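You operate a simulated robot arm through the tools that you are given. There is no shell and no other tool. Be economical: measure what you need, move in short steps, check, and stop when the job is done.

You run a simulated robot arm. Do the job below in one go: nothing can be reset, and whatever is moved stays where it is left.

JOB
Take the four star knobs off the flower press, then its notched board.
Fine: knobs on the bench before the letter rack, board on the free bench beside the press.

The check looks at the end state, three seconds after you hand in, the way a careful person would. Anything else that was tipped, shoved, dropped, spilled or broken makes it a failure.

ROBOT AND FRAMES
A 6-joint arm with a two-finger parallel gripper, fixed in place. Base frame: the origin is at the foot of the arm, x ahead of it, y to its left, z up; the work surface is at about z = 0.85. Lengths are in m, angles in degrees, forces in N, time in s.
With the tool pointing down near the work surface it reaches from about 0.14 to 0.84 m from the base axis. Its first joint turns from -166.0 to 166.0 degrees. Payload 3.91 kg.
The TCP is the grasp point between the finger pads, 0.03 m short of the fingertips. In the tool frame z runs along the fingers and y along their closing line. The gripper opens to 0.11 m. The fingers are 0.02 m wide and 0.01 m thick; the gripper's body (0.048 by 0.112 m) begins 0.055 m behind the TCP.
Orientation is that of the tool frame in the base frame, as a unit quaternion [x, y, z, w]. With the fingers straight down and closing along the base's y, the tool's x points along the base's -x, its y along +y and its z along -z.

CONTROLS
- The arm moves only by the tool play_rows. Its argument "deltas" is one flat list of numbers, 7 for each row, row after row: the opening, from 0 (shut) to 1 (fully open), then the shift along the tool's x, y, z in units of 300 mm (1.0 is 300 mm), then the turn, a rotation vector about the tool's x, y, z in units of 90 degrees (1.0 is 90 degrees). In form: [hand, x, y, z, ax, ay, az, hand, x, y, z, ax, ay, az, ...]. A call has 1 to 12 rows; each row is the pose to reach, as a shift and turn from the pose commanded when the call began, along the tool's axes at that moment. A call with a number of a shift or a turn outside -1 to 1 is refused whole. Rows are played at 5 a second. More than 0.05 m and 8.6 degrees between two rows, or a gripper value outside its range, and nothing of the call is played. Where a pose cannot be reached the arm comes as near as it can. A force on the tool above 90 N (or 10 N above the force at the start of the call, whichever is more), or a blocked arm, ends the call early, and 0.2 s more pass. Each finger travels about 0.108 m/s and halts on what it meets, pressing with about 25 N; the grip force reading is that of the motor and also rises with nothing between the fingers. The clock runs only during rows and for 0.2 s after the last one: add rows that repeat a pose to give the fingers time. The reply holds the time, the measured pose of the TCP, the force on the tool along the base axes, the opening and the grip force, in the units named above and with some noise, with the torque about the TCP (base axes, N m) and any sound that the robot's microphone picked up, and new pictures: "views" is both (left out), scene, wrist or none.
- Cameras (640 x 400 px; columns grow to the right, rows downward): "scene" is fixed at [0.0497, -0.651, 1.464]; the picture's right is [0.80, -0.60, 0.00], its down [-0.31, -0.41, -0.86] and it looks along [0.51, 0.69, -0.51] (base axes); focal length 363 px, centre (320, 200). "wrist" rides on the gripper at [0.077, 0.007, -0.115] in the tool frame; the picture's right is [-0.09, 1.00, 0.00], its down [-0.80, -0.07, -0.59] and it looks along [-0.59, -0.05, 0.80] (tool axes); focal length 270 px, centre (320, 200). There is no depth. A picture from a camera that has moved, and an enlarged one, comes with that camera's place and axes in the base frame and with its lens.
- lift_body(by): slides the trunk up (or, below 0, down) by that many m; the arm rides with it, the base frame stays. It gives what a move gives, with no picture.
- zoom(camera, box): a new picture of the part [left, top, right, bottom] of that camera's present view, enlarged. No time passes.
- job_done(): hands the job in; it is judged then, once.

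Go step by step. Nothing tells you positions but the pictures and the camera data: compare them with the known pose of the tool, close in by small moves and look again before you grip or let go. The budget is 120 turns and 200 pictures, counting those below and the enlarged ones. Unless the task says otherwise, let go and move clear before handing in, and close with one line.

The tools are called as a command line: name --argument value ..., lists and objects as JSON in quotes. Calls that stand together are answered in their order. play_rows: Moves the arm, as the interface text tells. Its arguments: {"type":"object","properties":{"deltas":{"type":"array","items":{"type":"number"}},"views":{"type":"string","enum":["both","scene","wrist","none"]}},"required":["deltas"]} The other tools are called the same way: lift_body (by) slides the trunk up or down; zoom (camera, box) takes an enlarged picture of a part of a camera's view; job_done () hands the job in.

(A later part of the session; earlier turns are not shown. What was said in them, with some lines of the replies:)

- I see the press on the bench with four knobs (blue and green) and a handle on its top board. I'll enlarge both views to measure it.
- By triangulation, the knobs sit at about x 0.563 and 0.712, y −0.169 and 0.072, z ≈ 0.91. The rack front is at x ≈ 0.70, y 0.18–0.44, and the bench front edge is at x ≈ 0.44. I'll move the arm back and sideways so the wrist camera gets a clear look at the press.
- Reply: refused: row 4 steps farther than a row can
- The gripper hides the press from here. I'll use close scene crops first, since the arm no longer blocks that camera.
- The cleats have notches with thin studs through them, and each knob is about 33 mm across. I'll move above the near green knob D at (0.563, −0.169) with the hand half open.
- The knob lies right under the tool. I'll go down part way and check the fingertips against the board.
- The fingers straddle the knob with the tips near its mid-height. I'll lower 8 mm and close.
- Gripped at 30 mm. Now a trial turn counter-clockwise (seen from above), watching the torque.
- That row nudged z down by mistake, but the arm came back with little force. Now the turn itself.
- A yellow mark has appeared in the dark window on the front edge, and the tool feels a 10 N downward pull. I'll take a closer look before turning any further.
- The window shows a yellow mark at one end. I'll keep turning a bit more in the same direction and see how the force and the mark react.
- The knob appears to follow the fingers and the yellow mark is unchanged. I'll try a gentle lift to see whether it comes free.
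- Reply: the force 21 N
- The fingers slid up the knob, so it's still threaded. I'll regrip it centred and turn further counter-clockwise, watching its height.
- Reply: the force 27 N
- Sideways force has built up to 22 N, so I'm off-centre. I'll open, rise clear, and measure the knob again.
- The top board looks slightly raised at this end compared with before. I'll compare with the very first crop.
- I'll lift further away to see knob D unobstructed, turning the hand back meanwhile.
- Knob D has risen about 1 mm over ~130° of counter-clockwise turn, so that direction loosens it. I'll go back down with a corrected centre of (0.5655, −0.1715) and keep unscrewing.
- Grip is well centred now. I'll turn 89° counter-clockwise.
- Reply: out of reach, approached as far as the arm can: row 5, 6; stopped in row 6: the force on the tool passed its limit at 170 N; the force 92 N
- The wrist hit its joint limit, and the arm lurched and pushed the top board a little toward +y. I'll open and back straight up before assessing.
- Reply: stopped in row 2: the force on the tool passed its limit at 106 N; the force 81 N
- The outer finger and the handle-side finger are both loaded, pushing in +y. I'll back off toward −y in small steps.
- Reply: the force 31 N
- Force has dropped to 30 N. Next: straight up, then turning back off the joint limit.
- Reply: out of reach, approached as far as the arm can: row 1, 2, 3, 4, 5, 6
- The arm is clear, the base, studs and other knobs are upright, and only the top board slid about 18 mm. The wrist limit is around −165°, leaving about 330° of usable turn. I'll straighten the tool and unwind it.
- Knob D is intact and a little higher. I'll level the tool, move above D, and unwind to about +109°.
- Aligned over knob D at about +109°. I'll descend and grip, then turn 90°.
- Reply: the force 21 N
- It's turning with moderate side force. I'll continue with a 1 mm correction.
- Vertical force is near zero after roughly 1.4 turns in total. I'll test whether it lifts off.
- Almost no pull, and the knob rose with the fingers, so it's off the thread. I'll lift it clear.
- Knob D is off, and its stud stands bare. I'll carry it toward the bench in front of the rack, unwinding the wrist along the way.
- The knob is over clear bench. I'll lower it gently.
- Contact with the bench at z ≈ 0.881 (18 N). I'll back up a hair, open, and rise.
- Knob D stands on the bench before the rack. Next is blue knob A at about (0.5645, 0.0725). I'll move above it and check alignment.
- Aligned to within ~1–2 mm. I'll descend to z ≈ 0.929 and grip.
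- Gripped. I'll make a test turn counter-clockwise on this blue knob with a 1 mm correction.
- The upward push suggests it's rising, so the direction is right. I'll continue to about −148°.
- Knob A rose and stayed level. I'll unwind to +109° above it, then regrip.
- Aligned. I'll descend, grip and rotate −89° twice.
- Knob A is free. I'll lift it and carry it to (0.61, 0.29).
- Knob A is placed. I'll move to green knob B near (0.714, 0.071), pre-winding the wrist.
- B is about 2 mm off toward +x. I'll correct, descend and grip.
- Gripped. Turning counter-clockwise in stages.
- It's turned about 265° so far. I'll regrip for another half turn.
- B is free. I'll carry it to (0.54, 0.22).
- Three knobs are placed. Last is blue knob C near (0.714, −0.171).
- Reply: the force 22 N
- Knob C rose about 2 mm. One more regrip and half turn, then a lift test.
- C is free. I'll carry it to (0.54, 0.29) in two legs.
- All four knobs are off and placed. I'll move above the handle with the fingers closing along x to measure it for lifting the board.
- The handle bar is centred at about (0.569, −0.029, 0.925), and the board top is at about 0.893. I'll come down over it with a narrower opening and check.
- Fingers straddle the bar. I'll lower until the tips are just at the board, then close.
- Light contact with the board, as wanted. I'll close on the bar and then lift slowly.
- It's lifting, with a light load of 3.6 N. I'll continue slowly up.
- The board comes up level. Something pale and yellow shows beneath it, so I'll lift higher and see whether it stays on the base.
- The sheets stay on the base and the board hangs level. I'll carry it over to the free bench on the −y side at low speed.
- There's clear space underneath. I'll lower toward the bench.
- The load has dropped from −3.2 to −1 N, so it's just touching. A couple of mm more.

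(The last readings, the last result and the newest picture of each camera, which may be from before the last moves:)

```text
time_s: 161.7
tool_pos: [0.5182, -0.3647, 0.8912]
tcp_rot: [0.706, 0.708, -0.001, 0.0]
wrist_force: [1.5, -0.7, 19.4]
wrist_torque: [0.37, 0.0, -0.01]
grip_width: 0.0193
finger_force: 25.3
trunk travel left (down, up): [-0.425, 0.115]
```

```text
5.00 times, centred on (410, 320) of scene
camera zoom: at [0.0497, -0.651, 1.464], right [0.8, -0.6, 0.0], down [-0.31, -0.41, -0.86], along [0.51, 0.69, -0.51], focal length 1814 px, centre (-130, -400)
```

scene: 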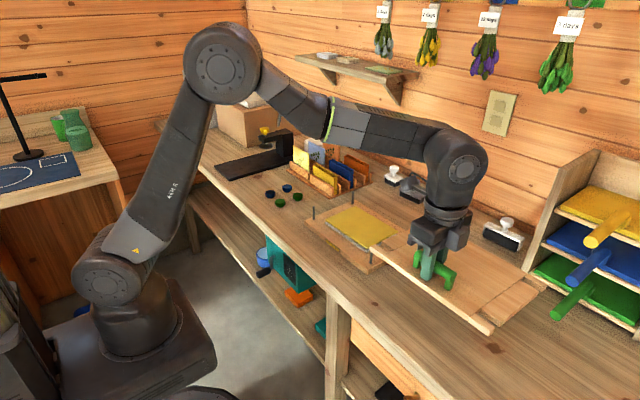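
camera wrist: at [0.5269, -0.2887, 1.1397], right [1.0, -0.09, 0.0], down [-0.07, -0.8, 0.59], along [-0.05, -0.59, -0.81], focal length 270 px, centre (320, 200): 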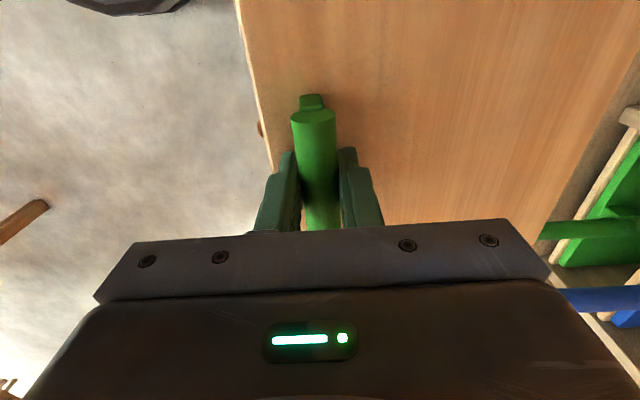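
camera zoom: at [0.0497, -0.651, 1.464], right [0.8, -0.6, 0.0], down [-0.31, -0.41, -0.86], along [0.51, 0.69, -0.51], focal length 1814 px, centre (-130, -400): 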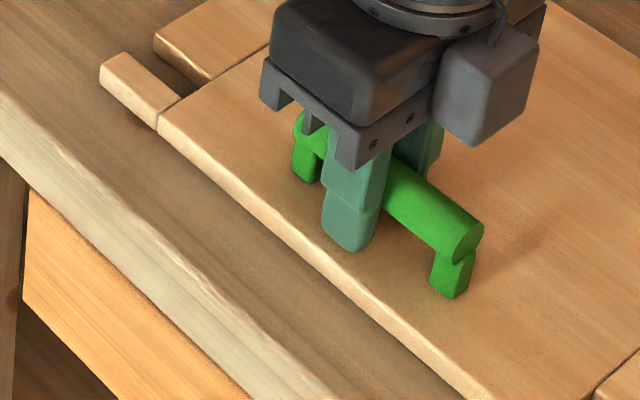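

Contact is firm and the board lies flat on the bench, fully on it. I'll ease off, open to just clear the bar, and rise straight up.

play_rows --deltas '[0, 0, 0, -0.005, 0, 0, 0, 0.35, 0, 0, -0.005, 0, 0, 0, 0.35, 0, 0, -0.005, 0, 0, 0, 0.35, 0, 0, -0.08, 0, 0, 0, 0.35, 0, 0, -0.2, 0, 0, 0, 0.35, 0, 0, -0.35, 0, 0, 0, 0.35, 0, 0, -0.5, 0, 0, 0, 0.35, 0, 0, -0.65, 0, 0, 0, 0.35, 0, 0, -0.65, 0, 0, 0]'

zoom --camera "scene" --box '[250, 150, 550, 350]'

```text
time_s: 163.7
tool_pos: [0.5201, -0.3652, 1.0864]
tcp_rot: [0.706, 0.708, -0.001, -0.003]
wrist_force: [-0.6, 0.2, -0.2]
wrist_torque: [0.0, -0.02, -0.01]
grip_width: 0.0384
finger_force: 0.0
trunk travel left (down, up): [-0.425, 0.115]
camera wrist: at [0.5267, -0.2887, 1.1997], right [1.0, -0.09, 0.0], down [-0.07, -0.8, 0.59], along [-0.05, -0.59, -0.8], focal length 270 px, centre (320, 200)
```

scene: 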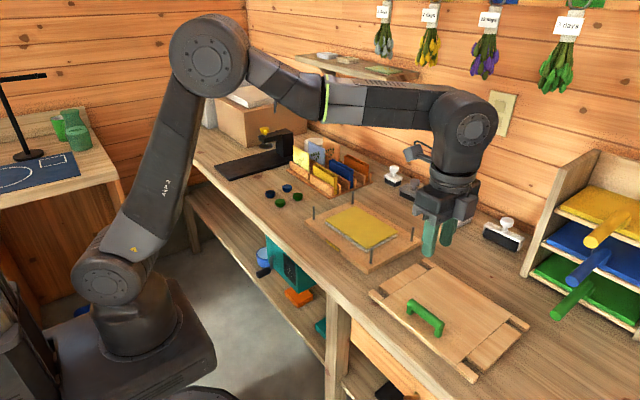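
wrist: 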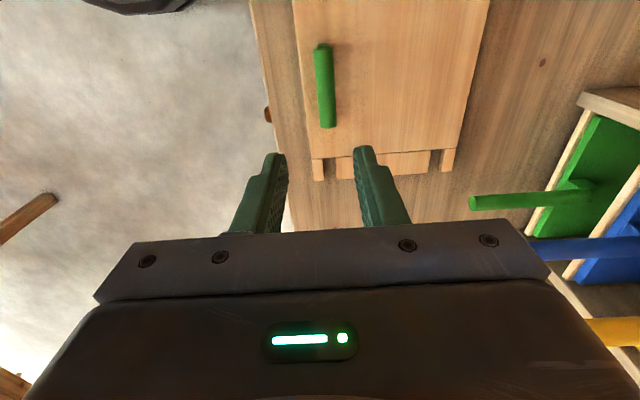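

```text
2.00 times, centred on (400, 250) of scene
camera zoom: at [0.0497, -0.651, 1.464], right [0.8, -0.6, 0.0], down [-0.31, -0.41, -0.86], along [0.51, 0.69, -0.51], focal length 726 px, centre (160, 100)
```

zoom: 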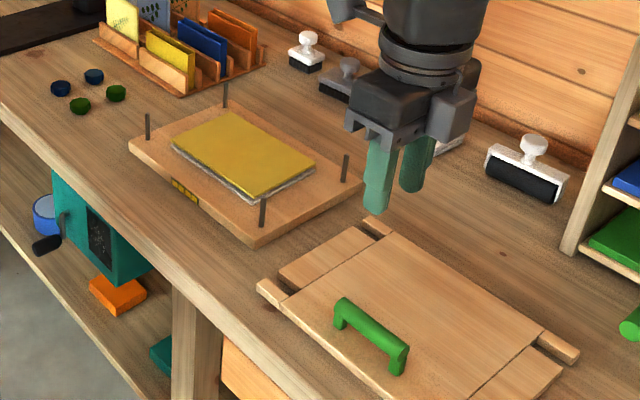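

The board lies flat on the free bench beside the press, the four knobs stand on the bench before the rack, and the sheets are still on the base. The arm is clear, so I'm handing in.

job_done

```text
The job is handed in.
```

I unscrewed all four star knobs and set them on the bench before the letter rack, then laid the notched board flat on the free bench to the right of the press; partway through, a wrist-limit lurch slid the board about 18 mm on the press, but nothing else looked moved or damaged.
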